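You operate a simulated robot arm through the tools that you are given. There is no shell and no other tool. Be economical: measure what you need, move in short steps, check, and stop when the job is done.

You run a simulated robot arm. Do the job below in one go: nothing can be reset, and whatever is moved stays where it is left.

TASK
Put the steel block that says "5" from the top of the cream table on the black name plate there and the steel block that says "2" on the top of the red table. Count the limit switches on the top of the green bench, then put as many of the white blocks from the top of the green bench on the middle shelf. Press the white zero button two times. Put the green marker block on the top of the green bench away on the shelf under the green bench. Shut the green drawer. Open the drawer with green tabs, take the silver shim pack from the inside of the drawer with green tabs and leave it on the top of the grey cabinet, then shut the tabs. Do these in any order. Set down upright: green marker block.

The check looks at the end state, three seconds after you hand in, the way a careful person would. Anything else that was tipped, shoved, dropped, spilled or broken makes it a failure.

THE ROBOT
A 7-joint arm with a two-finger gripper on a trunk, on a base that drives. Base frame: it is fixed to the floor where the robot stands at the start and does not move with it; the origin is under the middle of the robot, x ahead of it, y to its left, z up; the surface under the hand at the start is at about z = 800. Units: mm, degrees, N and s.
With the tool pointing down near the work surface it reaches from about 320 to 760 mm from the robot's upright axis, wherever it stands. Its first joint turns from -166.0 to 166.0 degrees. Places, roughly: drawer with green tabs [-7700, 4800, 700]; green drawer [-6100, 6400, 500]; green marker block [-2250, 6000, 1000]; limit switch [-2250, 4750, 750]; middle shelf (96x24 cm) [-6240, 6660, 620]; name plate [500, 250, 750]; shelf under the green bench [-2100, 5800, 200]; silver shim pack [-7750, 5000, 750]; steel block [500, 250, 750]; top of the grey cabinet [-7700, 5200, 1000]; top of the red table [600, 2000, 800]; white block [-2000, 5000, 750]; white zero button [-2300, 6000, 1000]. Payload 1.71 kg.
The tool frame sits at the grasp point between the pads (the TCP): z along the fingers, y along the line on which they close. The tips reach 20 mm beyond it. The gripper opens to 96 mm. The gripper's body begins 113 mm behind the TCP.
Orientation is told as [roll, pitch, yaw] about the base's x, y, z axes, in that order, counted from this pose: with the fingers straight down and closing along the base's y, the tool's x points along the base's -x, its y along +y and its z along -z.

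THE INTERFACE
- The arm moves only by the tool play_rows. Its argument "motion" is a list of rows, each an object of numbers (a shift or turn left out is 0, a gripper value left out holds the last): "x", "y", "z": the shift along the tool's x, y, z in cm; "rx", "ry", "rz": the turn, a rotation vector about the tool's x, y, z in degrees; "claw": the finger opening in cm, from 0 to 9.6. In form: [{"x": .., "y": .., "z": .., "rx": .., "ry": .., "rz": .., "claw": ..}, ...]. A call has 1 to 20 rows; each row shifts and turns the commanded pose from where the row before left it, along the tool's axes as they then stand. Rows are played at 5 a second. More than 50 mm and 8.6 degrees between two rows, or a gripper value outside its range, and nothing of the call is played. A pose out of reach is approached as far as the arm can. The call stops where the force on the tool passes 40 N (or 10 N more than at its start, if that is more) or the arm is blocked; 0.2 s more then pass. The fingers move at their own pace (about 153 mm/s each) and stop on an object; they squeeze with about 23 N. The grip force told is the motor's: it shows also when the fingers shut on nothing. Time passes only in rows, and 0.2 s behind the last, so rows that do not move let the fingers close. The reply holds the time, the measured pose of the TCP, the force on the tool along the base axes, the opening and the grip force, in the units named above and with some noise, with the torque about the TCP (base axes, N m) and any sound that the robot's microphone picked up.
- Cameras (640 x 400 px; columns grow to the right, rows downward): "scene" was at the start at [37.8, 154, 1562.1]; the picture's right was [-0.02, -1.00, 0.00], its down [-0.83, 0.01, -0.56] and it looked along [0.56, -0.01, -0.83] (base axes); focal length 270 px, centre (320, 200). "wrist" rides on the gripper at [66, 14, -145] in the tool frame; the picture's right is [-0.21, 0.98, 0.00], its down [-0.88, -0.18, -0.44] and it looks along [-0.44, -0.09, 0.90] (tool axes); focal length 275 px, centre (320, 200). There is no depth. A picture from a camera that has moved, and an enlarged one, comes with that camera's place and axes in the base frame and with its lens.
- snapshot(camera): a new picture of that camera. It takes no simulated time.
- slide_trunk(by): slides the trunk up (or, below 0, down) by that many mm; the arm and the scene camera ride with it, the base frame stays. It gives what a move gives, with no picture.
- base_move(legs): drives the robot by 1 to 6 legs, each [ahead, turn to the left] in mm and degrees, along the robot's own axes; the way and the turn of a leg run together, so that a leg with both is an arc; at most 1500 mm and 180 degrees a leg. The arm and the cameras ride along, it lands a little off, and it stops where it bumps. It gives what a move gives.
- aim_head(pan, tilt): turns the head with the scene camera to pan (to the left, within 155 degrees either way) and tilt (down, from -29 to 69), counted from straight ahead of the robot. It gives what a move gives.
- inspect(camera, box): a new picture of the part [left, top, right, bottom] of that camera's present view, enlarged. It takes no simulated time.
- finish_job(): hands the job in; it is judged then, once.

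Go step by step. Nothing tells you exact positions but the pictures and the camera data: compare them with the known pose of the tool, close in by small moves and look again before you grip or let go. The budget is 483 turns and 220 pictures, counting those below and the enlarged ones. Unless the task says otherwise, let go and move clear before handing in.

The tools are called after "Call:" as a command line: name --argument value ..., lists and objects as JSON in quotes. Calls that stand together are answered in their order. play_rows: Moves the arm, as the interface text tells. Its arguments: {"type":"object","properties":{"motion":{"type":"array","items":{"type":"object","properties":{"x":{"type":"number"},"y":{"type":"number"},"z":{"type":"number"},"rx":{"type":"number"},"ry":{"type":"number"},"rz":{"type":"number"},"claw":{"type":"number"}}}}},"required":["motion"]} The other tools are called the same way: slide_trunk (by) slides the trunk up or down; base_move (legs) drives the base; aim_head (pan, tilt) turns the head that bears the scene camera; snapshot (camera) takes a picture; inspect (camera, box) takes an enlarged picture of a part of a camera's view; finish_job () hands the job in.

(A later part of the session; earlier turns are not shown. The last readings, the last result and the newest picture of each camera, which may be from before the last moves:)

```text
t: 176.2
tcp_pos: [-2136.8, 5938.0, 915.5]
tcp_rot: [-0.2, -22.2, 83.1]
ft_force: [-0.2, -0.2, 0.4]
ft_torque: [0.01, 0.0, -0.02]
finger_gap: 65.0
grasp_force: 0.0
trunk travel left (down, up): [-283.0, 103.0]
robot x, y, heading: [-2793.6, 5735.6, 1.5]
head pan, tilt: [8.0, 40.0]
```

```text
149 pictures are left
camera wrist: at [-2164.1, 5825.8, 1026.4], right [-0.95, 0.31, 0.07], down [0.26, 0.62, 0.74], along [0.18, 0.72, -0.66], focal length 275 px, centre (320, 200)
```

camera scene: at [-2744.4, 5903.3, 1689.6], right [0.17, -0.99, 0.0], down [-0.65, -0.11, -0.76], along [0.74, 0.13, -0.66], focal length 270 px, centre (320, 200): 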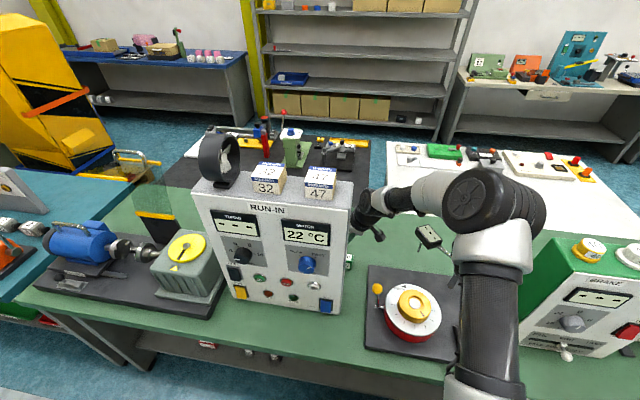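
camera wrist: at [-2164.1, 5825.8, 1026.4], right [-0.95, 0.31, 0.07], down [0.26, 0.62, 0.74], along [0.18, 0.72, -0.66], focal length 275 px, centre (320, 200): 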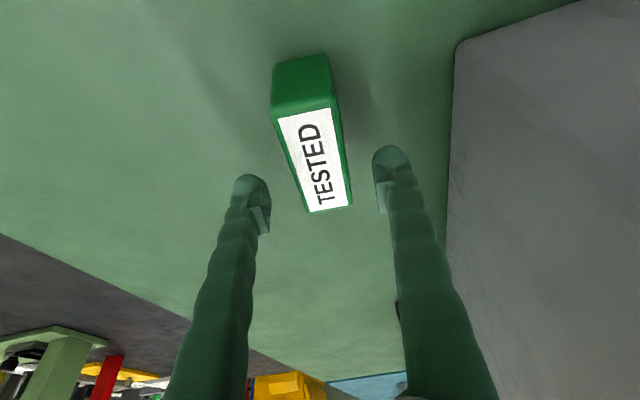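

Call:
play_rows --motion '[{"x": 0.5, "y": -0.1, "z": 1.5}, {"x": 0.5, "y": -0.1, "z": 1.4}, {}]'

Call:
snapshot --camera "wrist"

```text
t: 177.0
tcp_pos: [-2132.9, 5937.7, 885.9]
tcp_rot: [-0.2, -22.2, 83.0]
ft_force: [-0.2, 0.0, 0.9]
ft_torque: [0.01, -0.02, 0.0]
finger_gap: 65.2
grasp_force: 0.1
trunk travel left (down, up): [-283.0, 103.0]
robot x, y, heading: [-2788.2, 5734.9, 1.5]
head pan, tilt: [8.0, 40.0]
```

```text
148 pictures are left
camera wrist: at [-2160.9, 5826.1, 996.1], right [-0.95, 0.31, 0.07], down [0.26, 0.62, 0.74], along [0.18, 0.72, -0.66], focal length 275 px, centre (320, 200)
```

wrist: 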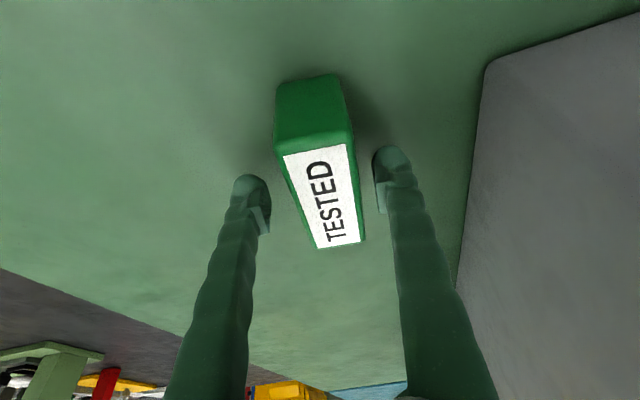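

The hand straddles the block, so I'll close.

Call:
play_rows --motion '[{"y": 0.3, "z": 0.5, "x": 0.3}, {}, {"claw": 1.5}, {}, {}, {}]'

Call:
snapshot --camera "wrist"

```text
t: 178.4
tcp_pos: [-2136.8, 5936.0, 879.4]
tcp_rot: [-0.2, -22.4, 83.0]
ft_force: [-0.1, 0.8, 0.0]
ft_torque: [-0.06, 0.02, -0.04]
finger_gap: 33.1
grasp_force: 22.7
trunk travel left (down, up): [-283.0, 103.0]
robot x, y, heading: [-2794.4, 5734.5, 1.6]
head pan, tilt: [8.0, 40.0]
```

```text
147 pictures are left
camera wrist: at [-2163.9, 5825.2, 990.6], right [-0.95, 0.31, 0.08], down [0.26, 0.62, 0.74], along [0.18, 0.72, -0.66], focal length 275 px, centre (320, 200)
```

wrist: 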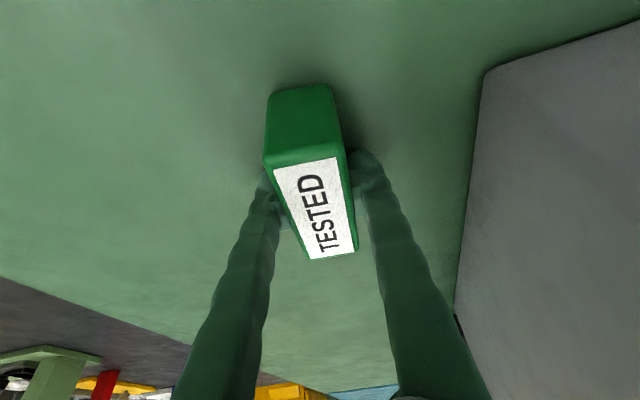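

The marker is gripped (33 mm wide). I'll lift it vertically using the trunk.

Call:
slide_trunk --by 95

Call:
play_rows --motion '[{"x": 3.5, "z": -2}, {"x": 3.5, "z": -2}, {"x": 3.5, "z": -2}, {"z": -4}, {"z": -4}, {}]'

Call:
snapshot --camera "scene"

Call:
snapshot --camera "wrist"

```text
t: 179.7
tcp_pos: [-2136.6, 5937.6, 976.5]
tcp_rot: [-0.2, -22.2, 83.1]
ft_force: [0.1, 0.5, -0.5]
ft_torque: [0.02, -0.01, 0.0]
finger_gap: 33.0
grasp_force: 22.7
trunk travel left (down, up): [-378.0, 8.0]
robot x, y, heading: [-2789.7, 5731.6, 1.6]
head pan, tilt: [8.0, 40.0]
```

```text
t: 181.1
tcp_pos: [-2155.1, 5786.2, 1066.4]
tcp_rot: [-0.1, -22.2, 83.0]
ft_force: [0.0, 0.1, -1.3]
ft_torque: [0.0, 0.04, 0.0]
finger_gap: 33.0
grasp_force: 23.7
trunk travel left (down, up): [-378.0, 8.0]
robot x, y, heading: [-2788.4, 5735.6, 1.6]
head pan, tilt: [8.0, 40.0]
```

```text
146 pictures are left
camera scene: at [-2741.5, 5903.7, 1785.0], right [0.17, -0.99, 0.0], down [-0.65, -0.11, -0.75], along [0.74, 0.13, -0.66], focal length 270 px, centre (320, 200)
```

scene: 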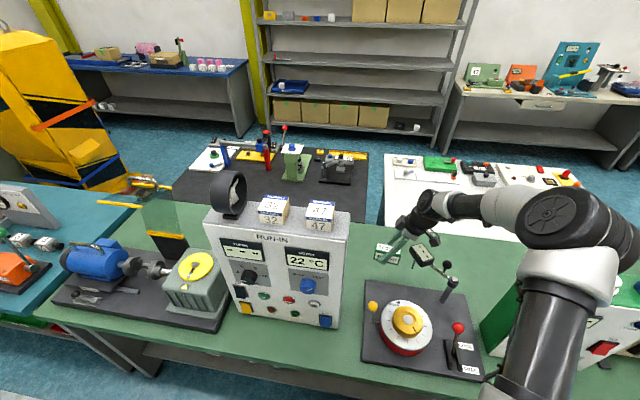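

```text
145 pictures are left
camera wrist: at [-2182.0, 5674.3, 1176.8], right [-0.95, 0.31, 0.08], down [0.26, 0.62, 0.74], along [0.18, 0.72, -0.66], focal length 275 px, centre (320, 200)
```

wrist: 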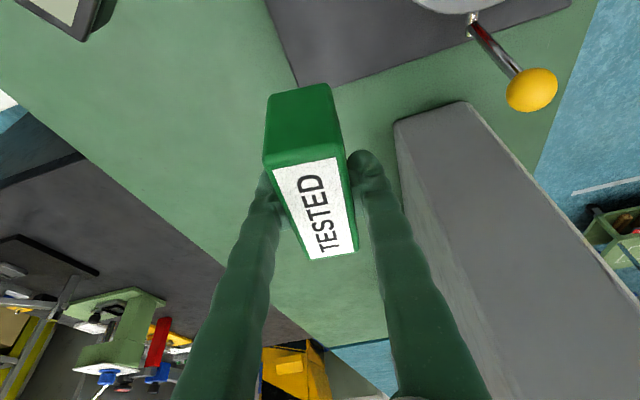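

Call:
play_rows --motion '[{"x": -1.5, "z": -3.7}, {"x": -1.5, "z": -3.7}, {"x": -1.5, "z": -3.7}, {"rz": 8}, {"rz": 8}, {"rz": 8}, {"rz": 8}, {"rz": 8}, {}]'

Call:
snapshot --camera "scene"

```text
t: 183.1
tcp_pos: [-2156.3, 5787.6, 1184.3]
tcp_rot: [14.6, -16.9, 40.7]
ft_force: [0.0, 0.3, -1.1]
ft_torque: [0.03, 0.0, 0.0]
finger_gap: 33.0
grasp_force: 23.0
trunk travel left (down, up): [-378.0, 8.0]
robot x, y, heading: [-2792.8, 5737.0, 1.5]
head pan, tilt: [8.0, 40.0]
```

```text
144 pictures are left
camera scene: at [-2742.5, 5902.7, 1785.1], right [0.17, -0.99, 0.0], down [-0.65, -0.11, -0.76], along [0.74, 0.13, -0.66], focal length 270 px, centre (320, 200)
```

scene: 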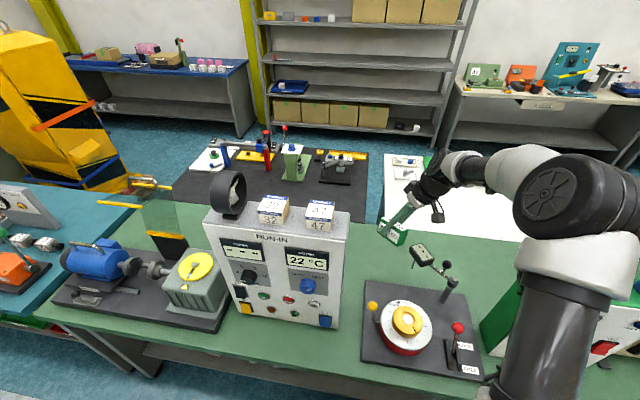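

Call:
play_rows --motion '[{"rz": -8}, {"rz": -8}, {"rz": -8}, {"rz": -8}, {"rz": -8}, {"rx": 3, "rz": 7.4}, {"rx": 3, "rz": 7.4}, {"rx": 3, "rz": 7.4}, {"rx": 3, "rz": 7.4}, {"rx": 3, "rz": 7.4}, {"rx": 3, "rz": 7.4}, {"rx": 3, "rz": 7.4}, {"rx": 3, "rz": 7.4}, {"rx": 3, "rz": 7.4}, {"rx": 3, "rz": 7.4}, {}]'

Call:
snapshot --camera "scene"

```text
t: 186.5
tcp_pos: [-2157.1, 5787.1, 1185.9]
tcp_rot: [0.2, -22.3, 3.0]
ft_force: [0.1, -1.1, 0.1]
ft_torque: [0.01, 0.01, 0.01]
finger_gap: 33.1
grasp_force: 23.0
trunk travel left (down, up): [-378.0, 8.0]
robot x, y, heading: [-2793.9, 5734.2, 1.3]
head pan, tilt: [8.0, 40.0]
```

```text
143 pictures are left
camera scene: at [-2742.3, 5902.0, 1785.2], right [0.16, -0.99, 0.0], down [-0.65, -0.11, -0.76], along [0.74, 0.13, -0.66], focal length 270 px, centre (320, 200)
```

scene: 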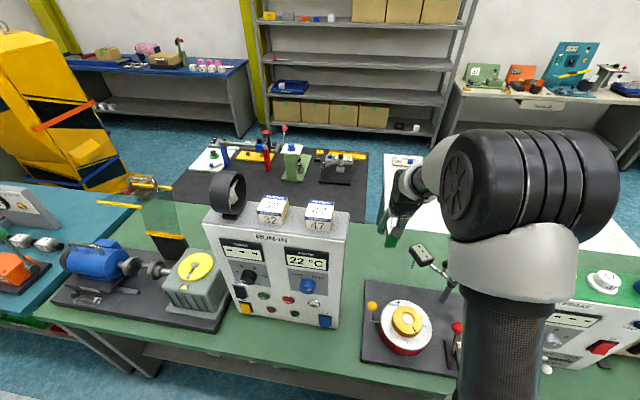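

I'll back away over the fixture, then test the low pose in free space.

Call:
base_move --legs '[[-750, 0]]'

Call:
slide_trunk --by -370

Call:
play_rows --motion '[{"x": 1.9, "z": 4.6}, {"x": 1.9, "z": 4.6}, {"x": 1.9, "z": 4.6}, {"x": 1.9, "z": 4.6}, {"x": 1.9, "z": 4.6}, {"x": 1.9, "z": 4.6}, {"x": 1.9, "z": 4.6}, {"x": 1.9, "z": 4.6}, {}]'

Call:
snapshot --camera "scene"

Call:
snapshot --camera "wrist"

```text
t: 190.9
tcp_pos: [-2926.8, 5766.4, 1185.2]
tcp_rot: [0.3, -22.3, 2.8]
ft_force: [1.0, 0.1, -0.4]
ft_torque: [0.02, -0.02, -0.02]
finger_gap: 32.9
grasp_force: 22.7
trunk travel left (down, up): [-378.0, 8.0]
robot x, y, heading: [-3560.4, 5715.7, 1.1]
head pan, tilt: [8.0, 40.0]
```

```text
t: 194.5
tcp_pos: [-2944.9, 5765.8, 825.9]
tcp_rot: [0.2, -23.1, 2.8]
ft_force: [-0.2, 0.6, -1.3]
ft_torque: [-0.03, -0.04, 0.0]
finger_gap: 32.7
grasp_force: 22.2
trunk travel left (down, up): [-8.0, 378.0]
robot x, y, heading: [-3560.1, 5717.1, 1.3]
head pan, tilt: [8.0, 40.0]
```

```text
t: 196.5
tcp_pos: [-2939.7, 5768.3, 426.4]
tcp_rot: [0.2, -23.2, 2.8]
ft_force: [0.0, 0.4, -1.3]
ft_torque: [0.0, 0.0, 0.0]
finger_gap: 32.9
grasp_force: 22.8
trunk travel left (down, up): [-8.0, 378.0]
robot x, y, heading: [-3560.0, 5715.9, 1.1]
head pan, tilt: [8.0, 40.0]
```

```text
142 pictures are left
camera scene: at [-3516.4, 5884.1, 1415.4], right [0.16, -0.99, 0.0], down [-0.65, -0.1, -0.76], along [0.74, 0.12, -0.66], focal length 270 px, centre (320, 200)
```

scene: 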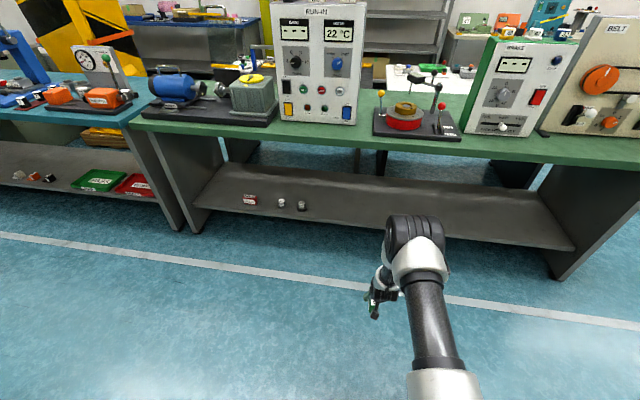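

```text
141 pictures are left
camera wrist: at [-3056.2, 5777.1, 536.1], right [0.14, 0.99, 0.08], down [0.64, -0.15, 0.75], along [0.76, -0.05, -0.65], focal length 275 px, centre (320, 200)
```

wrist: 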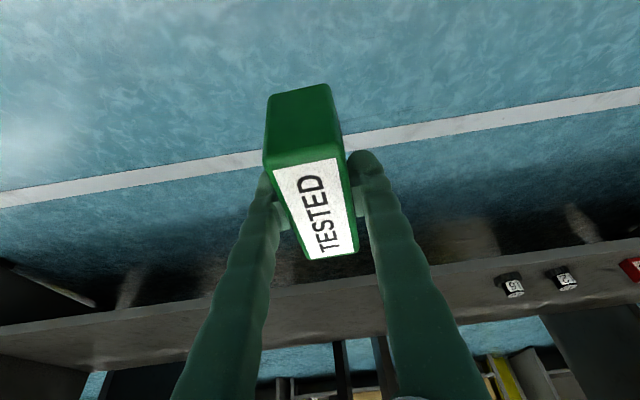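

The low reach works, but a 22° lean may foul the bench lip. I'll set the marker down briefly on the bench strip in front of RUN-IN and regrasp it with a much flatter hand.

Call:
play_rows --motion '[{"x": -1.9, "z": -4.6}, {"x": -1.9, "z": -4.6}, {"x": -1.9, "z": -4.6}, {"x": -1.9, "z": -4.6}, {"x": -1.9, "z": -4.6}, {"x": -1.9, "z": -4.6}, {"x": -1.9, "z": -4.6}, {"x": -1.9, "z": -4.6}, {"y": 4.5}, {"y": 4.5}, {"y": 4.5}, {"y": 4.5}, {}]'

Call:
slide_trunk --by 200

Call:
base_move --legs '[[0, 25], [320, 0], [0, -26]]'

Call:
snapshot --camera "wrist"

```text
t: 199.3
tcp_pos: [-2952.2, 5947.1, 827.4]
tcp_rot: [0.2, -23.2, 2.9]
ft_force: [0.4, 0.2, -1.3]
ft_torque: [-0.01, 0.0, -0.04]
finger_gap: 33.3
grasp_force: 23.5
trunk travel left (down, up): [-8.0, 378.0]
robot x, y, heading: [-3559.5, 5714.5, 1.2]
head pan, tilt: [8.0, 40.0]
```

```text
t: 201.4
tcp_pos: [-2951.3, 5947.7, 1026.2]
tcp_rot: [0.2, -23.1, 2.8]
ft_force: [0.0, 0.6, -0.6]
ft_torque: [0.01, -0.04, -0.01]
finger_gap: 33.0
grasp_force: 23.4
trunk travel left (down, up): [-208.0, 178.0]
robot x, y, heading: [-3561.1, 5714.4, 1.1]
head pan, tilt: [8.0, 40.0]
```

```text
t: 206.7
tcp_pos: [-2653.9, 6072.0, 1026.2]
tcp_rot: [0.2, -23.1, 1.1]
ft_force: [-0.1, 0.0, -0.4]
ft_torque: [0.01, -0.02, -0.01]
finger_gap: 33.0
grasp_force: 23.3
trunk travel left (down, up): [-208.0, 178.0]
robot x, y, heading: [-3267.8, 5860.8, -0.3]
head pan, tilt: [8.0, 40.0]
```

```text
140 pictures are left
camera wrist: at [-2770.9, 6084.5, 1135.5], right [0.17, 0.98, 0.08], down [0.64, -0.17, 0.75], along [0.75, -0.07, -0.65], focal length 275 px, centre (320, 200)
```

wrist: 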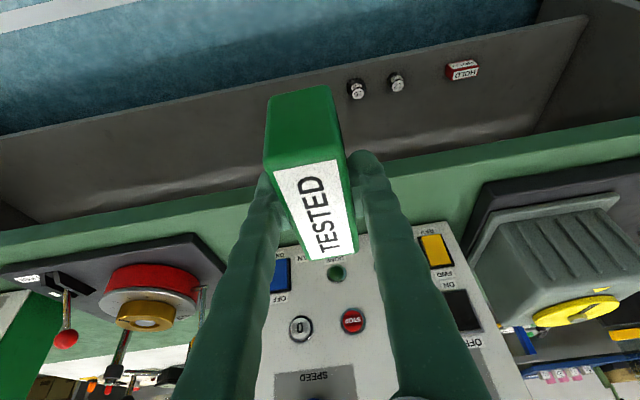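

Call:
base_move --legs '[[240, 0]]'

Call:
play_rows --motion '[{"x": 1.9, "z": 4.6}, {"x": 1.9, "z": 4.6}, {}]'

Call:
snapshot --camera "wrist"

Call:
snapshot --camera "scene"

```text
t: 208.6
tcp_pos: [-2422.0, 6069.2, 1033.0]
tcp_rot: [0.3, -23.7, 1.2]
ft_force: [0.9, 0.3, -1.1]
ft_torque: [0.01, 0.07, -0.02]
finger_gap: 32.8
grasp_force: 23.0
trunk travel left (down, up): [-208.0, 178.0]
robot x, y, heading: [-3027.9, 5860.1, -0.4]
head pan, tilt: [8.0, 40.0]
```

```text
t: 209.4
tcp_pos: [-2434.2, 6070.6, 947.1]
tcp_rot: [0.3, -24.8, 1.0]
ft_force: [-0.2, 0.5, -0.5]
ft_torque: [0.01, -0.01, 0.0]
finger_gap: 32.9
grasp_force: 23.0
trunk travel left (down, up): [-208.0, 178.0]
robot x, y, heading: [-3028.5, 5859.0, -0.5]
head pan, tilt: [8.0, 40.0]
```

```text
139 pictures are left
camera wrist: at [-2554.1, 6083.0, 1051.8], right [0.17, 0.98, 0.09], down [0.61, -0.18, 0.77], along [0.77, -0.07, -0.63], focal length 275 px, centre (320, 200)
```

wrist: 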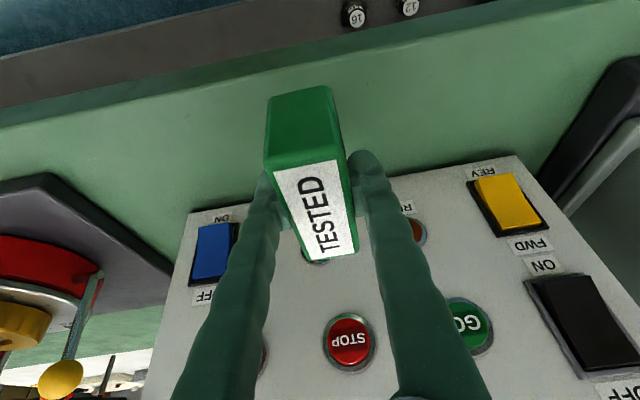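

```text
138 pictures are left
camera scene: at [-2976.6, 6026.0, 1615.3], right [0.13, -0.99, 0.0], down [-0.65, -0.08, -0.76], along [0.75, 0.1, -0.65], focal length 270 px, centre (320, 200)
```

scene: 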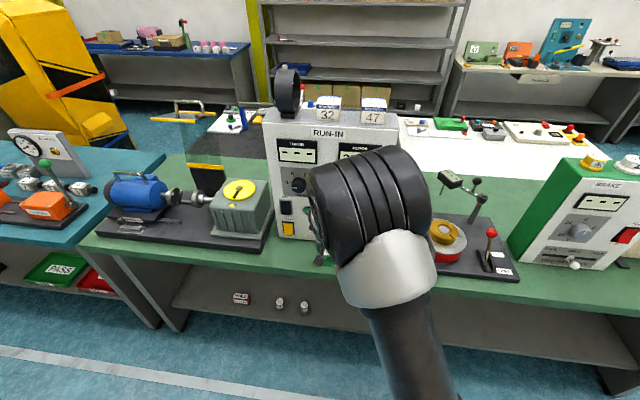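

Call:
play_rows --motion '[{"ry": 2.4}, {"x": -1.2, "z": 3.0}, {"x": -1.2, "z": 3.0}, {}]'

Call:
snapshot --camera "wrist"

```text
t: 210.4
tcp_pos: [-2392.6, 6072.1, 899.1]
tcp_rot: [0.4, -22.3, 0.9]
ft_force: [0.3, -0.7, -1.6]
ft_torque: [0.03, -0.01, -0.01]
finger_gap: 33.0
grasp_force: 22.8
trunk travel left (down, up): [-208.0, 178.0]
robot x, y, heading: [-3025.9, 5856.2, -0.6]
head pan, tilt: [8.0, 40.0]
```

```text
137 pictures are left
camera wrist: at [-2507.2, 6085.1, 1009.3], right [0.17, 0.98, 0.08], down [0.65, -0.18, 0.74], along [0.74, -0.07, -0.66], focal length 275 px, centre (320, 200)
```

wrist: 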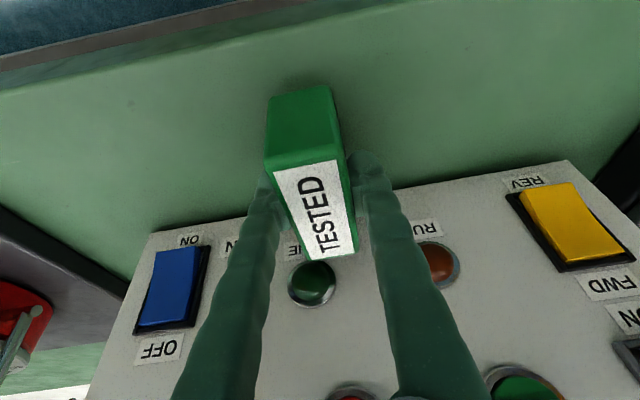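

Call:
play_rows --motion '[{"x": 0.5, "z": 1.3}, {}]'

Call:
play_rows --motion '[{"x": 0.1, "z": 0.25}, {}]'

Call:
play_rows --motion '[{"x": 0.1, "z": 0.25}, {}]'

```text
t: 211.0
tcp_pos: [-2391.6, 6072.2, 884.0]
tcp_rot: [0.2, -22.3, 1.0]
ft_force: [-0.1, 0.4, -0.7]
ft_torque: [0.01, 0.03, -0.01]
finger_gap: 32.9
grasp_force: 23.2
trunk travel left (down, up): [-208.0, 178.0]
robot x, y, heading: [-3024.3, 5856.4, -0.2]
head pan, tilt: [8.0, 40.0]
```

```text
t: 211.6
tcp_pos: [-2391.3, 6072.5, 882.4]
tcp_rot: [0.3, -22.3, 1.1]
ft_force: [0.1, -0.4, -1.6]
ft_torque: [0.0, 0.0, 0.01]
finger_gap: 33.0
grasp_force: 23.0
trunk travel left (down, up): [-208.0, 178.0]
robot x, y, heading: [-3029.4, 5859.3, -0.4]
head pan, tilt: [8.0, 40.0]
```

```text
t: 212.2
tcp_pos: [-2390.8, 6073.0, 879.9]
tcp_rot: [0.4, -22.5, 1.2]
ft_force: [-1.2, -0.2, 11.3]
ft_torque: [-0.18, 0.44, 0.0]
finger_gap: 33.0
grasp_force: 22.8
trunk travel left (down, up): [-208.0, 178.0]
robot x, y, heading: [-3028.3, 5858.0, -0.5]
head pan, tilt: [8.0, 40.0]
```

Contact. I'll release, back off along the tool axis, then flatten the hand to about 62° lean.

Call:
play_rows --motion '[{"claw": 6}, {}, {"z": -3}, {"z": -4}, {"z": -2}, {"ry": -8}, {"ry": -8}, {"ry": -8}, {"ry": -8}, {"ry": -8}, {}]'

Call:
snapshot --camera "wrist"

Call:
snapshot --camera "scene"

```text
t: 214.6
tcp_pos: [-2423.8, 6069.5, 962.1]
tcp_rot: [0.4, -62.4, 0.7]
ft_force: [-0.3, 1.1, -0.5]
ft_torque: [-0.01, -0.02, -0.01]
finger_gap: 59.8
grasp_force: 0.0
trunk travel left (down, up): [-208.0, 178.0]
robot x, y, heading: [-3032.6, 5857.4, -0.5]
head pan, tilt: [8.0, 40.0]
```

```text
136 pictures are left
camera wrist: at [-2582.4, 6082.4, 972.2], right [0.08, 0.98, 0.19], down [0.02, -0.19, 0.98], along [1.0, -0.07, -0.03], focal length 275 px, centre (320, 200)
```

wrist: 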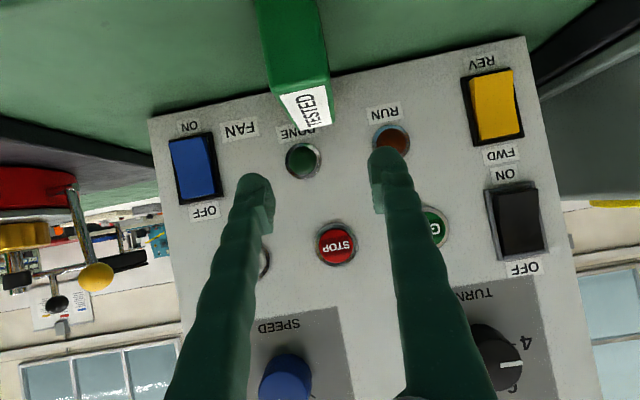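

```text
135 pictures are left
camera scene: at [-2974.7, 6026.0, 1615.2], right [0.13, -0.99, 0.0], down [-0.65, -0.08, -0.76], along [0.75, 0.1, -0.66], focal length 270 px, centre (320, 200)
```

scene: 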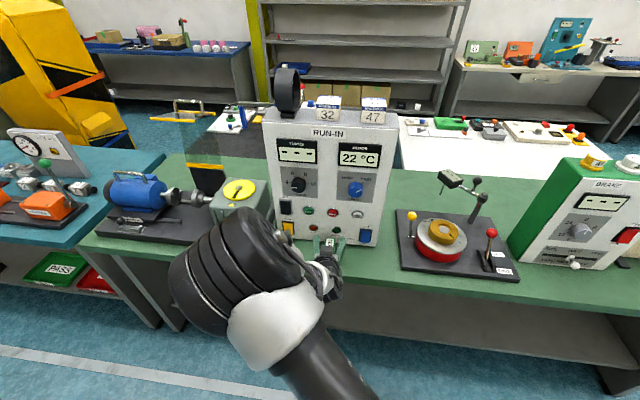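

Call:
play_rows --motion '[{"x": 2.05, "z": 2.1, "y": 0.1}, {"x": 2.05, "z": 2.1, "y": 0.1}, {}]'

Call:
snapshot --camera "wrist"

```text
t: 215.4
tcp_pos: [-2406.3, 6075.0, 907.7]
tcp_rot: [0.5, -62.3, 0.7]
ft_force: [-0.3, -0.1, 0.7]
ft_torque: [-0.02, -0.04, -0.03]
finger_gap: 60.1
grasp_force: 0.1
trunk travel left (down, up): [-208.0, 178.0]
robot x, y, heading: [-3027.4, 5857.9, -0.2]
head pan, tilt: [8.0, 40.0]
```

```text
134 pictures are left
camera wrist: at [-2563.5, 6085.6, 917.9], right [0.08, 0.98, 0.19], down [0.02, -0.19, 0.98], along [1.0, -0.07, -0.03], focal length 275 px, centre (320, 200)
```

wrist: 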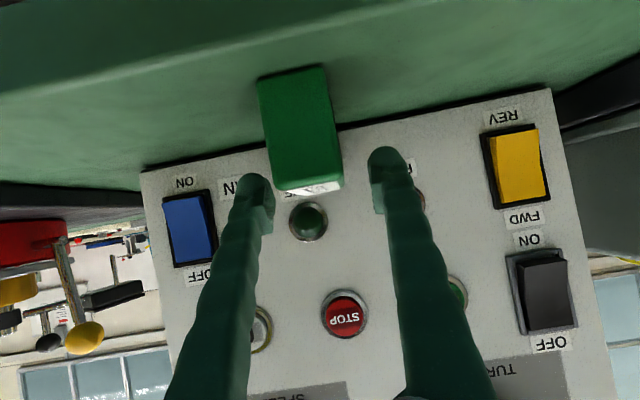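

Call:
play_rows --motion '[{"x": 1.0, "z": 1.1}, {"x": 1.0, "z": 1.1}, {}]'

Call:
play_rows --motion '[{"claw": 1.5}, {}, {}, {}]'

Call:
snapshot --camera "wrist"

```text
t: 216.2
tcp_pos: [-2395.4, 6074.7, 878.2]
tcp_rot: [0.5, -62.2, 0.7]
ft_force: [0.7, -0.1, -0.3]
ft_torque: [0.0, 0.02, -0.01]
finger_gap: 60.1
grasp_force: 0.1
trunk travel left (down, up): [-208.0, 178.0]
robot x, y, heading: [-3026.2, 5858.6, 0.1]
head pan, tilt: [8.0, 40.0]
```

```text
t: 217.2
tcp_pos: [-2394.9, 6073.7, 877.6]
tcp_rot: [0.5, -62.3, 0.6]
ft_force: [0.2, 0.3, -0.3]
ft_torque: [-0.01, 0.01, 0.0]
finger_gap: 33.1
grasp_force: 23.3
trunk travel left (down, up): [-208.0, 178.0]
robot x, y, heading: [-3027.8, 5861.3, -0.1]
head pan, tilt: [8.0, 40.0]
```

```text
133 pictures are left
camera wrist: at [-2553.6, 6085.3, 888.3], right [0.08, 0.98, 0.19], down [0.02, -0.19, 0.98], along [1.0, -0.07, -0.03], focal length 275 px, centre (320, 200)
```

wrist: 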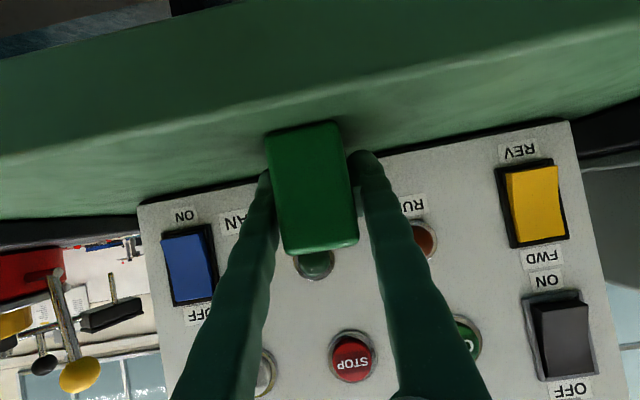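

Regripped. I'll lift, back off, lower the trunk and bring the marker down in front of the shelf.

Call:
play_rows --motion '[{"x": -2.65, "z": -1.4}, {"x": -2.65, "z": -1.4}, {}]'

Call:
base_move --legs '[[-400, 0]]'

Call:
slide_trunk --by -205

Call:
play_rows --motion '[{"x": 4, "z": 2.1}, {"x": 4, "z": 2.1}, {"x": 4, "z": 2.1}, {"x": 4, "z": 2.1}, {"x": 4, "z": 2.1}, {"x": 4, "z": 2.1}, {"x": 4, "z": 2.1}, {"x": 3, "z": 1.6}, {"y": -4}, {"y": -4}, {"y": -4}, {}]'

Call:
snapshot --camera "wrist"

Call:
snapshot --camera "scene"

```text
t: 218.0
tcp_pos: [-2395.2, 6074.0, 936.4]
tcp_rot: [0.5, -62.3, 0.9]
ft_force: [0.0, -0.4, -1.5]
ft_torque: [0.01, 0.01, -0.01]
finger_gap: 33.1
grasp_force: 23.3
trunk travel left (down, up): [-208.0, 178.0]
robot x, y, heading: [-3027.6, 5858.5, -0.4]
head pan, tilt: [8.0, 40.0]
```

```text
t: 220.7
tcp_pos: [-2799.4, 6070.4, 937.7]
tcp_rot: [0.5, -62.5, 0.1]
ft_force: [-0.1, 0.3, -1.4]
ft_torque: [-0.03, 0.01, -0.02]
finger_gap: 33.1
grasp_force: 22.5
trunk travel left (down, up): [-208.0, 178.0]
robot x, y, heading: [-3434.3, 5867.9, -1.3]
head pan, tilt: [8.0, 40.0]
```

```text
t: 222.9
tcp_pos: [-2813.4, 6071.4, 742.3]
tcp_rot: [0.4, -63.2, 0.2]
ft_force: [-0.1, 1.4, -1.0]
ft_torque: [0.01, 0.02, -0.01]
finger_gap: 32.9
grasp_force: 23.0
trunk travel left (down, up): [-3.0, 383.0]
robot x, y, heading: [-3432.0, 5865.6, -1.1]
head pan, tilt: [8.0, 40.0]
```

```text
t: 225.5
tcp_pos: [-2807.7, 5951.8, 390.3]
tcp_rot: [0.5, -63.2, 0.1]
ft_force: [-0.2, 0.3, -0.7]
ft_torque: [-0.01, 0.03, 0.0]
finger_gap: 33.0
grasp_force: 23.2
trunk travel left (down, up): [-3.0, 383.0]
robot x, y, heading: [-3434.6, 5867.0, -1.3]
head pan, tilt: [8.0, 40.0]
```

```text
132 pictures are left
camera wrist: at [-2965.5, 5965.7, 398.7], right [0.08, 0.98, 0.19], down [0.0, -0.19, 0.98], along [1.0, -0.08, -0.02], focal length 275 px, centre (320, 200)
```

wrist: 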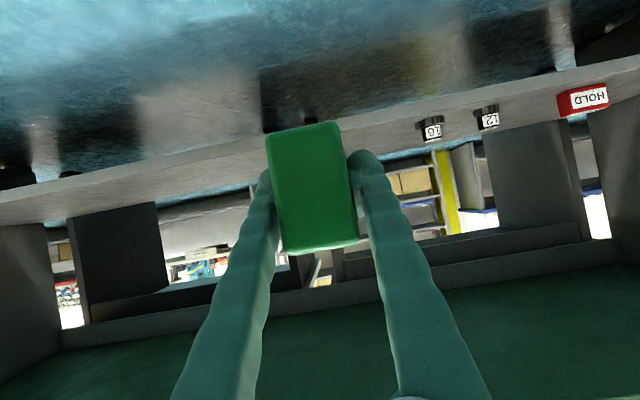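

```text
131 pictures are left
camera scene: at [-3383.2, 6030.5, 1410.7], right [0.12, -0.99, 0.0], down [-0.65, -0.08, -0.76], along [0.75, 0.09, -0.66], focal length 270 px, centre (320, 200)
```

scene: 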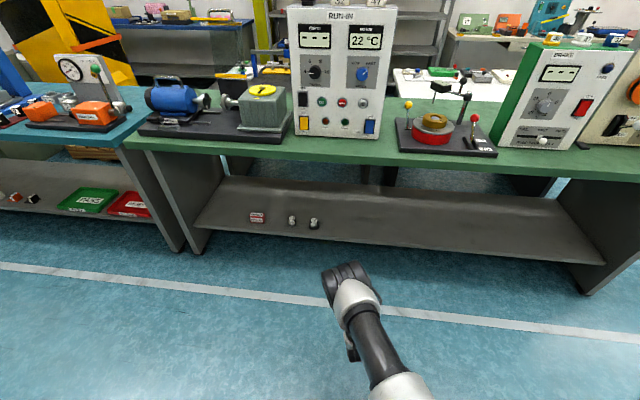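

The arm is nicely low now. I'll drive in 455 mm so the marker is over the shelf.

Call:
base_move --legs '[[455, 0]]'

Call:
snapshot --camera "wrist"

Call:
snapshot --camera "scene"

```text
t: 228.4
tcp_pos: [-2344.9, 5937.5, 389.8]
tcp_rot: [0.5, -63.2, -0.4]
ft_force: [-0.2, -0.8, -0.3]
ft_torque: [-0.04, -0.02, 0.02]
finger_gap: 33.1
grasp_force: 22.5
trunk travel left (down, up): [-3.0, 383.0]
robot x, y, heading: [-2973.0, 5852.2, -1.3]
head pan, tilt: [8.0, 40.0]
```

```text
130 pictures are left
camera wrist: at [-2502.7, 5951.7, 398.9], right [0.09, 0.98, 0.19], down [0.0, -0.19, 0.98], along [1.0, -0.09, -0.02], focal length 275 px, centre (320, 200)
```

wrist: 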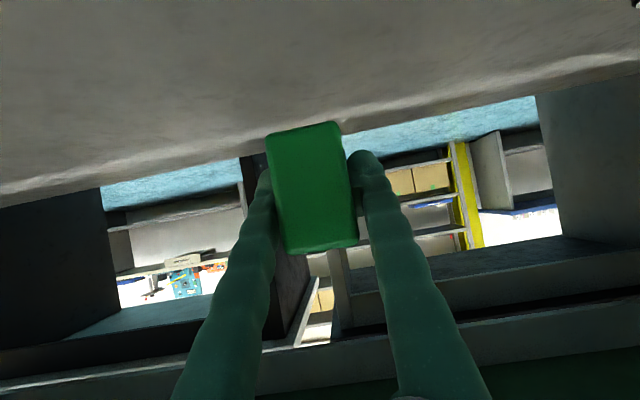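

```text
129 pictures are left
camera scene: at [-2920.3, 6019.9, 1410.7], right [0.11, -0.99, 0.0], down [-0.65, -0.07, -0.76], along [0.75, 0.09, -0.66], focal length 270 px, centre (320, 200)
```

scene: 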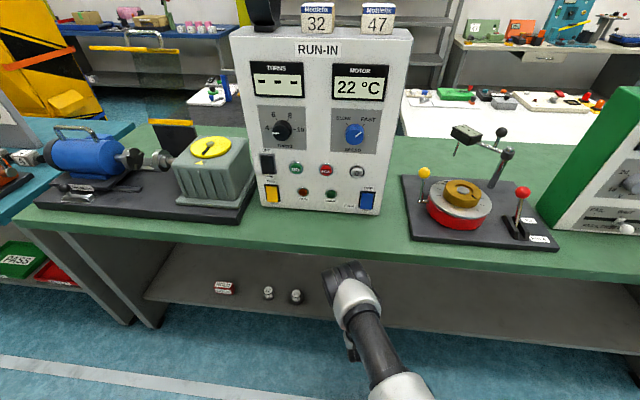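

Call:
play_rows --motion '[{"ry": 0.9}, {"x": 3.1, "z": 1.6}, {"x": 3.1, "z": 1.6}, {}]'

Call:
play_rows --motion '[{"x": 0.9, "z": 0.45}, {}]'

Call:
snapshot --camera "wrist"

```text
t: 229.4
tcp_pos: [-2349.4, 5934.5, 331.2]
tcp_rot: [0.5, -63.1, -0.2]
ft_force: [0.0, -0.1, -0.2]
ft_torque: [0.0, -0.01, 0.02]
finger_gap: 33.0
grasp_force: 22.6
trunk travel left (down, up): [-3.0, 383.0]
robot x, y, heading: [-2967.8, 5855.5, -1.6]
head pan, tilt: [8.0, 40.0]
```

```text
t: 230.0
tcp_pos: [-2350.5, 5936.1, 320.9]
tcp_rot: [0.4, -63.2, -0.3]
ft_force: [0.1, 0.1, -0.6]
ft_torque: [0.01, 0.0, -0.01]
finger_gap: 33.0
grasp_force: 22.9
trunk travel left (down, up): [-3.0, 383.0]
robot x, y, heading: [-2973.2, 5854.5, -1.5]
head pan, tilt: [8.0, 40.0]
```

```text
128 pictures are left
camera wrist: at [-2508.3, 5952.0, 328.9], right [0.09, 0.98, 0.19], down [0.0, -0.19, 0.98], along [1.0, -0.09, -0.02], focal length 275 px, centre (320, 200)
```

wrist: 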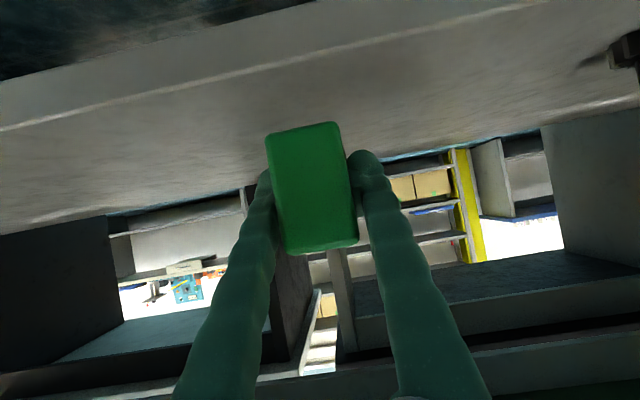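

Call:
play_rows --motion '[{"x": -1.6, "z": 3.1, "ry": 0.5}, {"ry": 0.4}, {}]'

Call:
play_rows --motion '[{"x": 0.7, "z": 0.35}, {}]'

```text
t: 230.8
tcp_pos: [-2314.5, 5935.5, 320.3]
tcp_rot: [0.4, -62.2, -0.3]
ft_force: [0.3, 0.6, -0.8]
ft_torque: [-0.03, 0.0, -0.01]
finger_gap: 32.8
grasp_force: 23.6
trunk travel left (down, up): [-3.0, 383.0]
robot x, y, heading: [-2972.5, 5857.5, -1.6]
head pan, tilt: [8.0, 40.0]
```

```text
t: 231.4
tcp_pos: [-2315.5, 5936.6, 312.7]
tcp_rot: [0.4, -62.2, -0.3]
ft_force: [0.5, -0.2, -0.3]
ft_torque: [0.02, 0.03, -0.02]
finger_gap: 33.0
grasp_force: 22.7
trunk travel left (down, up): [-3.0, 383.0]
robot x, y, heading: [-2970.5, 5852.5, -1.5]
head pan, tilt: [8.0, 40.0]
```

Call:
play_rows --motion '[{"x": 0.4, "z": 0.2}, {}]'

Call:
play_rows --motion '[{"x": 0.4, "z": 0.2}, {}]'

Call:
play_rows --motion '[{"x": 0.35, "z": 0.18}, {}]'

Call:
play_rows --motion '[{"x": 0.25, "z": 0.13}, {}]'

```text
t: 232.0
tcp_pos: [-2315.7, 5937.5, 308.3]
tcp_rot: [0.4, -62.3, -0.3]
ft_force: [-0.2, 1.0, -1.6]
ft_torque: [0.0, 0.03, -0.01]
finger_gap: 32.8
grasp_force: 23.3
trunk travel left (down, up): [-3.0, 383.0]
robot x, y, heading: [-2972.8, 5852.1, -1.7]
head pan, tilt: [8.0, 40.0]
```

```text
t: 232.6
tcp_pos: [-2315.7, 5936.2, 302.5]
tcp_rot: [0.4, -62.3, -0.2]
ft_force: [0.1, -0.3, 0.0]
ft_torque: [-0.04, -0.02, 0.02]
finger_gap: 33.1
grasp_force: 23.0
trunk travel left (down, up): [-3.0, 383.0]
robot x, y, heading: [-2969.9, 5855.4, -1.7]
head pan, tilt: [8.0, 40.0]
```

```text
t: 233.2
tcp_pos: [-2316.0, 5935.1, 300.1]
tcp_rot: [0.5, -62.3, -0.3]
ft_force: [0.5, -0.1, -1.9]
ft_torque: [-0.02, -0.01, -0.01]
finger_gap: 33.0
grasp_force: 22.8
trunk travel left (down, up): [-3.0, 383.0]
robot x, y, heading: [-2975.4, 5854.4, -1.7]
head pan, tilt: [8.0, 40.0]
```

```text
t: 233.8
tcp_pos: [-2315.6, 5936.8, 296.4]
tcp_rot: [0.5, -62.3, -0.4]
ft_force: [-0.1, -0.5, -0.4]
ft_torque: [-0.01, 0.0, -0.01]
finger_gap: 33.1
grasp_force: 22.8
trunk travel left (down, up): [-3.0, 383.0]
robot x, y, heading: [-2975.5, 5854.0, -1.7]
head pan, tilt: [8.0, 40.0]
```

Call:
snapshot --camera "wrist"

Call:
play_rows --motion '[{"x": 0.3, "z": 0.15}, {}]'

Call:
play_rows --motion '[{"x": 0.3, "z": 0.15}, {}]'

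Call:
play_rows --motion '[{"x": 0.3, "z": 0.15}, {}]'

```text
127 pictures are left
camera wrist: at [-2473.1, 5951.4, 307.9], right [0.09, 0.98, 0.19], down [0.01, -0.19, 0.98], along [1.0, -0.09, -0.03], focal length 275 px, centre (320, 200)
```

wrist: 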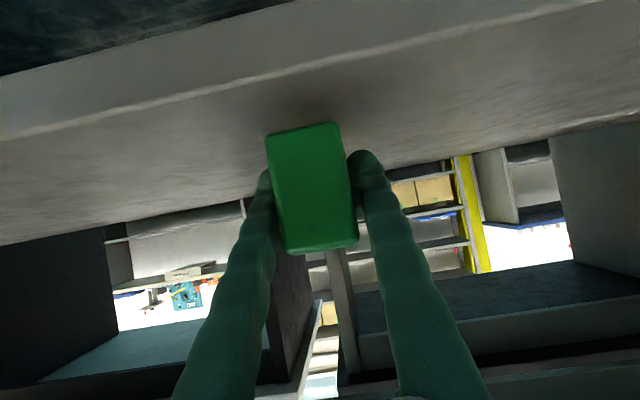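

```text
t: 234.4
tcp_pos: [-2314.4, 5937.9, 294.6]
tcp_rot: [0.4, -62.3, -0.2]
ft_force: [1.1, 0.4, -0.6]
ft_torque: [0.03, -0.01, -0.01]
finger_gap: 32.8
grasp_force: 22.7
trunk travel left (down, up): [-3.0, 383.0]
robot x, y, heading: [-2969.6, 5853.9, -1.6]
head pan, tilt: [8.0, 40.0]
```

```text
t: 235.0
tcp_pos: [-2315.5, 5938.2, 290.9]
tcp_rot: [0.4, -62.4, -0.3]
ft_force: [-0.4, 0.8, -0.3]
ft_torque: [0.02, 0.02, 0.01]
finger_gap: 33.1
grasp_force: 23.1
trunk travel left (down, up): [-3.0, 383.0]
robot x, y, heading: [-2969.3, 5856.2, -1.5]
head pan, tilt: [8.0, 40.0]
```

```text
t: 235.6
tcp_pos: [-2314.1, 5939.2, 285.7]
tcp_rot: [0.4, -62.3, -0.2]
ft_force: [0.3, -0.5, -0.7]
ft_torque: [0.0, 0.0, 0.0]
finger_gap: 32.8
grasp_force: 22.8
trunk travel left (down, up): [-3.0, 383.0]
robot x, y, heading: [-2971.0, 5853.6, -1.6]
head pan, tilt: [8.0, 40.0]
```

Call:
play_rows --motion '[{"x": 0.3, "z": 0.15}, {}]'

Call:
play_rows --motion '[{"x": 0.3, "z": 0.15}, {}]'

Call:
play_rows --motion '[{"x": 0.3, "z": 0.15}, {}]'

Call:
snapshot --camera "wrist"

```text
t: 236.2
tcp_pos: [-2316.9, 5936.9, 283.6]
tcp_rot: [0.3, -62.4, -0.3]
ft_force: [-0.1, 0.3, -0.2]
ft_torque: [0.01, 0.01, -0.04]
finger_gap: 32.9
grasp_force: 23.3
trunk travel left (down, up): [-3.0, 383.0]
robot x, y, heading: [-2970.4, 5854.2, -1.5]
head pan, tilt: [8.0, 40.0]
```

```text
t: 236.8
tcp_pos: [-2315.6, 5937.3, 279.4]
tcp_rot: [0.4, -62.3, -0.3]
ft_force: [-0.6, 0.0, -0.2]
ft_torque: [0.0, 0.0, -0.04]
finger_gap: 33.1
grasp_force: 22.7
trunk travel left (down, up): [-3.0, 383.0]
robot x, y, heading: [-2970.1, 5853.7, -1.8]
head pan, tilt: [8.0, 40.0]
```

```text
t: 237.4
tcp_pos: [-2314.9, 5936.6, 278.0]
tcp_rot: [0.4, -62.4, -0.3]
ft_force: [-1.2, -1.0, 7.7]
ft_torque: [-0.09, 0.27, -0.01]
finger_gap: 33.1
grasp_force: 22.3
trunk travel left (down, up): [-3.0, 383.0]
robot x, y, heading: [-2975.5, 5856.1, -1.6]
head pan, tilt: [8.0, 40.0]
```

```text
126 pictures are left
camera wrist: at [-2473.0, 5952.5, 287.8], right [0.09, 0.98, 0.19], down [0.01, -0.19, 0.98], along [1.0, -0.09, -0.03], focal length 275 px, centre (320, 200)
```

wrist: 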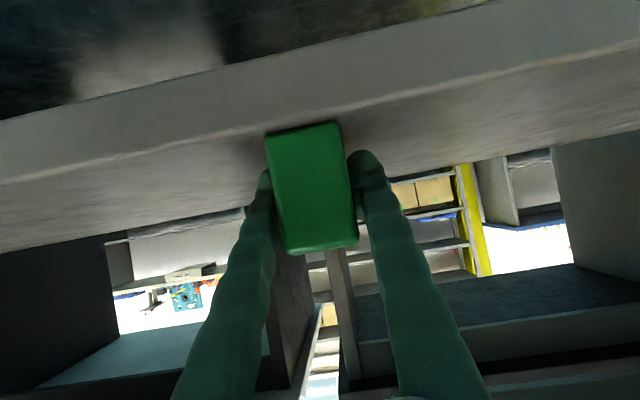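

Contact: the shelf is at z 250, but the marker is near the front edge. I'll lift slightly and go 60 mm deeper.

Call:
play_rows --motion '[{"x": -0.9, "z": -0.46}, {"x": -1.4, "z": 2.65}, {"x": -1.4, "z": 2.65}, {}]'

Call:
play_rows --motion '[{"x": 0.5, "z": 0.26}, {}]'

Call:
play_rows --motion '[{"x": 0.2, "z": 0.1}, {}]'

Call:
play_rows --motion '[{"x": 0.2, "z": 0.1}, {}]'

```text
t: 238.4
tcp_pos: [-2255.2, 5938.7, 284.8]
tcp_rot: [0.3, -62.2, -0.3]
ft_force: [-0.2, -0.2, -0.7]
ft_torque: [0.01, 0.04, 0.01]
finger_gap: 33.1
grasp_force: 22.5
trunk travel left (down, up): [-3.0, 383.0]
robot x, y, heading: [-2974.5, 5858.4, -1.6]
head pan, tilt: [8.0, 40.0]
```

```text
t: 239.0
tcp_pos: [-2255.9, 5938.3, 279.7]
tcp_rot: [0.4, -62.4, -0.3]
ft_force: [0.1, -0.3, -1.7]
ft_torque: [0.0, 0.03, 0.01]
finger_gap: 33.0
grasp_force: 22.6
trunk travel left (down, up): [-3.0, 383.0]
robot x, y, heading: [-2974.0, 5851.9, -1.7]
head pan, tilt: [8.0, 40.0]
```

```text
t: 239.6
tcp_pos: [-2256.5, 5939.1, 278.5]
tcp_rot: [0.4, -62.3, -0.2]
ft_force: [-0.3, 0.1, 0.9]
ft_torque: [-0.03, -0.06, 0.0]
finger_gap: 32.9
grasp_force: 23.1
trunk travel left (down, up): [-3.0, 383.0]
robot x, y, heading: [-2972.6, 5851.4, -1.6]
head pan, tilt: [8.0, 40.0]
```

```text
t: 240.2
tcp_pos: [-2255.3, 5937.2, 277.2]
tcp_rot: [0.6, -62.6, -0.4]
ft_force: [-0.9, 1.1, 14.1]
ft_torque: [-0.04, 0.42, -0.04]
finger_gap: 33.0
grasp_force: 23.6
trunk travel left (down, up): [-3.0, 383.0]
robot x, y, heading: [-2971.8, 5852.5, -1.4]
head pan, tilt: [8.0, 40.0]
```

Call:
play_rows --motion '[{"claw": 5.5}, {}, {"z": -3}, {"z": -4}, {"z": -4}, {}]'

Call:
base_move --legs '[[-350, 0]]'

Call:
snapshot --camera "wrist"

```text
t: 241.6
tcp_pos: [-2353.5, 5939.5, 326.1]
tcp_rot: [0.3, -62.3, -0.3]
ft_force: [0.4, -0.9, -0.3]
ft_torque: [0.0, -0.02, 0.01]
finger_gap: 55.0
grasp_force: 0.0
trunk travel left (down, up): [-3.0, 383.0]
robot x, y, heading: [-2971.3, 5850.0, -1.3]
head pan, tilt: [8.0, 40.0]
```

```text
t: 243.9
tcp_pos: [-2697.7, 5950.1, 326.5]
tcp_rot: [0.3, -62.2, 0.0]
ft_force: [-0.3, -0.9, -0.2]
ft_torque: [0.0, 0.0, -0.03]
finger_gap: 55.1
grasp_force: 0.1
trunk travel left (down, up): [-3.0, 383.0]
robot x, y, heading: [-3314.8, 5866.8, -1.3]
head pan, tilt: [8.0, 40.0]
```

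```text
125 pictures are left
camera wrist: at [-2855.3, 5965.0, 336.3], right [0.09, 0.98, 0.19], down [0.01, -0.19, 0.98], along [1.0, -0.09, -0.03], focal length 275 px, centre (320, 200)
```

wrist: 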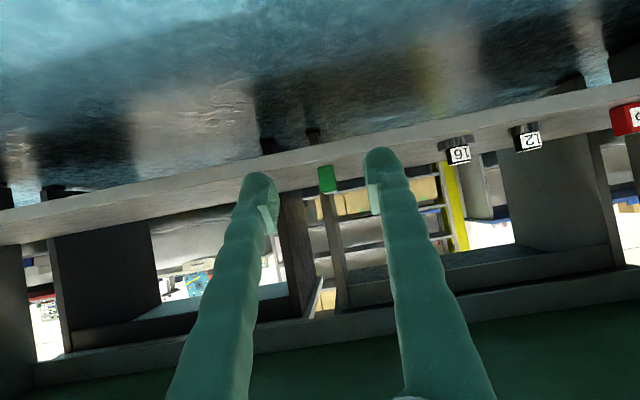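

The marker stands on the shelf. Next I'll restore the arm and drive to the bench's south end to count switches and fetch white blocks.

Call:
slide_trunk --by 300

Call:
play_rows --motion '[{"ry": 8}, {"ry": 8}, {"ry": 8}, {"ry": 8}, {"ry": 8}, {"ry": 8}, {"ry": 8}, {"ry": 6}, {"z": -5}, {"z": -5}, {"z": -5}, {"z": -5}, {"z": -5}, {"x": 4, "y": -3}, {"x": 4, "y": -3}, {"x": 4}, {"x": 4}, {}]'

Call:
base_move --legs '[[0, -89], [1500, 0], [250, 0], [0, 88], [1150, 0], [0, 89]]'

Call:
aim_head --pan 0 --tilt 40

Call:
snapshot --camera "scene"

```text
t: 246.9
tcp_pos: [-2701.8, 5950.9, 634.6]
tcp_rot: [0.3, -63.2, 0.1]
ft_force: [0.4, 1.0, -0.8]
ft_torque: [0.0, -0.01, 0.0]
finger_gap: 55.0
grasp_force: 0.0
trunk travel left (down, up): [-303.0, 83.0]
robot x, y, heading: [-3317.2, 5860.0, -1.4]
head pan, tilt: [8.0, 40.0]
```

```text
t: 250.8
tcp_pos: [-2865.6, 5891.1, 879.4]
tcp_rot: [0.2, -1.2, 0.4]
ft_force: [0.0, 1.0, 0.0]
ft_torque: [0.0, -0.02, -0.01]
finger_gap: 55.0
grasp_force: 0.0
trunk travel left (down, up): [-303.0, 83.0]
robot x, y, heading: [-3316.4, 5863.1, -1.4]
head pan, tilt: [8.0, 40.0]
```

```text
t: 279.6
tcp_pos: [-2199.9, 4566.5, 879.0]
tcp_rot: [0.3, -1.2, 91.7]
ft_force: [0.4, -0.5, -0.3]
ft_torque: [-0.01, 0.01, 0.03]
finger_gap: 54.9
grasp_force: 0.1
trunk travel left (down, up): [-303.0, 83.0]
robot x, y, heading: [-2154.9, 4119.2, 89.9]
head pan, tilt: [8.0, 40.0]
```

```text
t: 280.3
tcp_pos: [-2198.4, 4553.9, 887.6]
tcp_rot: [0.1, -2.2, 91.7]
ft_force: [0.0, -0.3, 0.7]
ft_torque: [0.05, 0.03, -0.03]
finger_gap: 55.0
grasp_force: 0.1
trunk travel left (down, up): [-303.0, 83.0]
robot x, y, heading: [-2153.9, 4119.3, 90.1]
head pan, tilt: [0.0, 40.0]
```

```text
124 pictures are left
camera scene: at [-2308.8, 4170.1, 1709.9], right [1.0, 0.0, 0.0], down [0.0, -0.66, -0.76], along [0.0, 0.76, -0.66], focal length 270 px, centre (320, 200)
```

scene: 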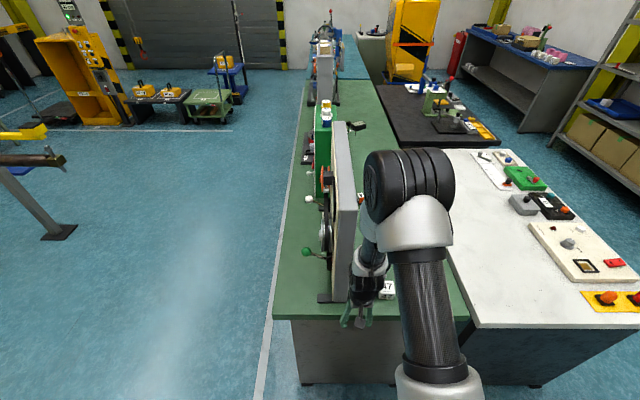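

Call:
play_rows --motion '[{"z": -4, "ry": 1.1}, {"z": -4, "ry": 1.1}, {"z": -4}, {"z": -4}, {}]'

Call:
snapshot --camera "wrist"

Call:
inspect --camera "scene" --box '[290, 100, 400, 170]'

```text
t: 281.5
tcp_pos: [-2199.6, 4553.7, 1046.7]
tcp_rot: [0.1, 0.1, 91.7]
ft_force: [-0.2, 0.5, 0.0]
ft_torque: [-0.02, -0.03, 0.0]
finger_gap: 54.6
grasp_force: 0.1
trunk travel left (down, up): [-303.0, 83.0]
robot x, y, heading: [-2150.5, 4118.9, 90.6]
head pan, tilt: [0.0, 40.0]
```

```text
123 pictures are left
camera wrist: at [-2209.7, 4490.6, 1193.4], right [-0.98, 0.18, 0.0], down [0.16, 0.88, 0.44], along [0.08, 0.44, -0.9], focal length 275 px, centre (320, 200)
```

wrist: 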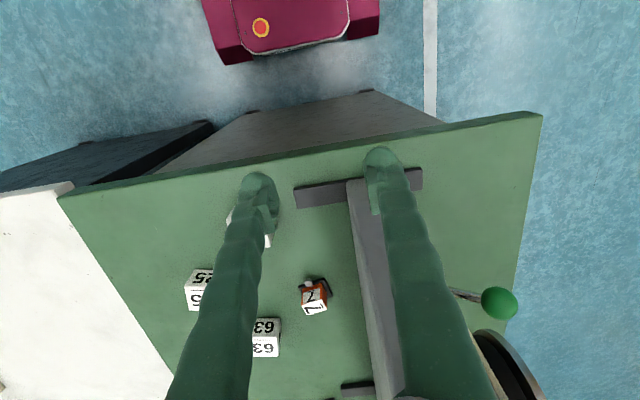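

```text
5.71 times, centred on (345, 135) of scene
camera zoom: at [-2309.0, 4171.0, 1709.8], right [1.0, 0.0, 0.0], down [0.0, -0.66, -0.75], along [0.0, 0.75, -0.66], focal length 1546 px, centre (177, 571)
```

zoom: 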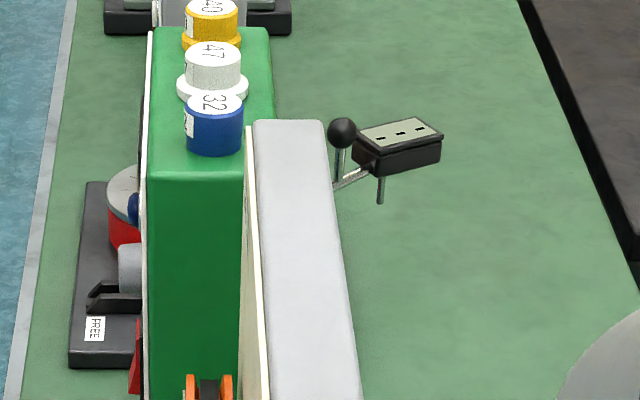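

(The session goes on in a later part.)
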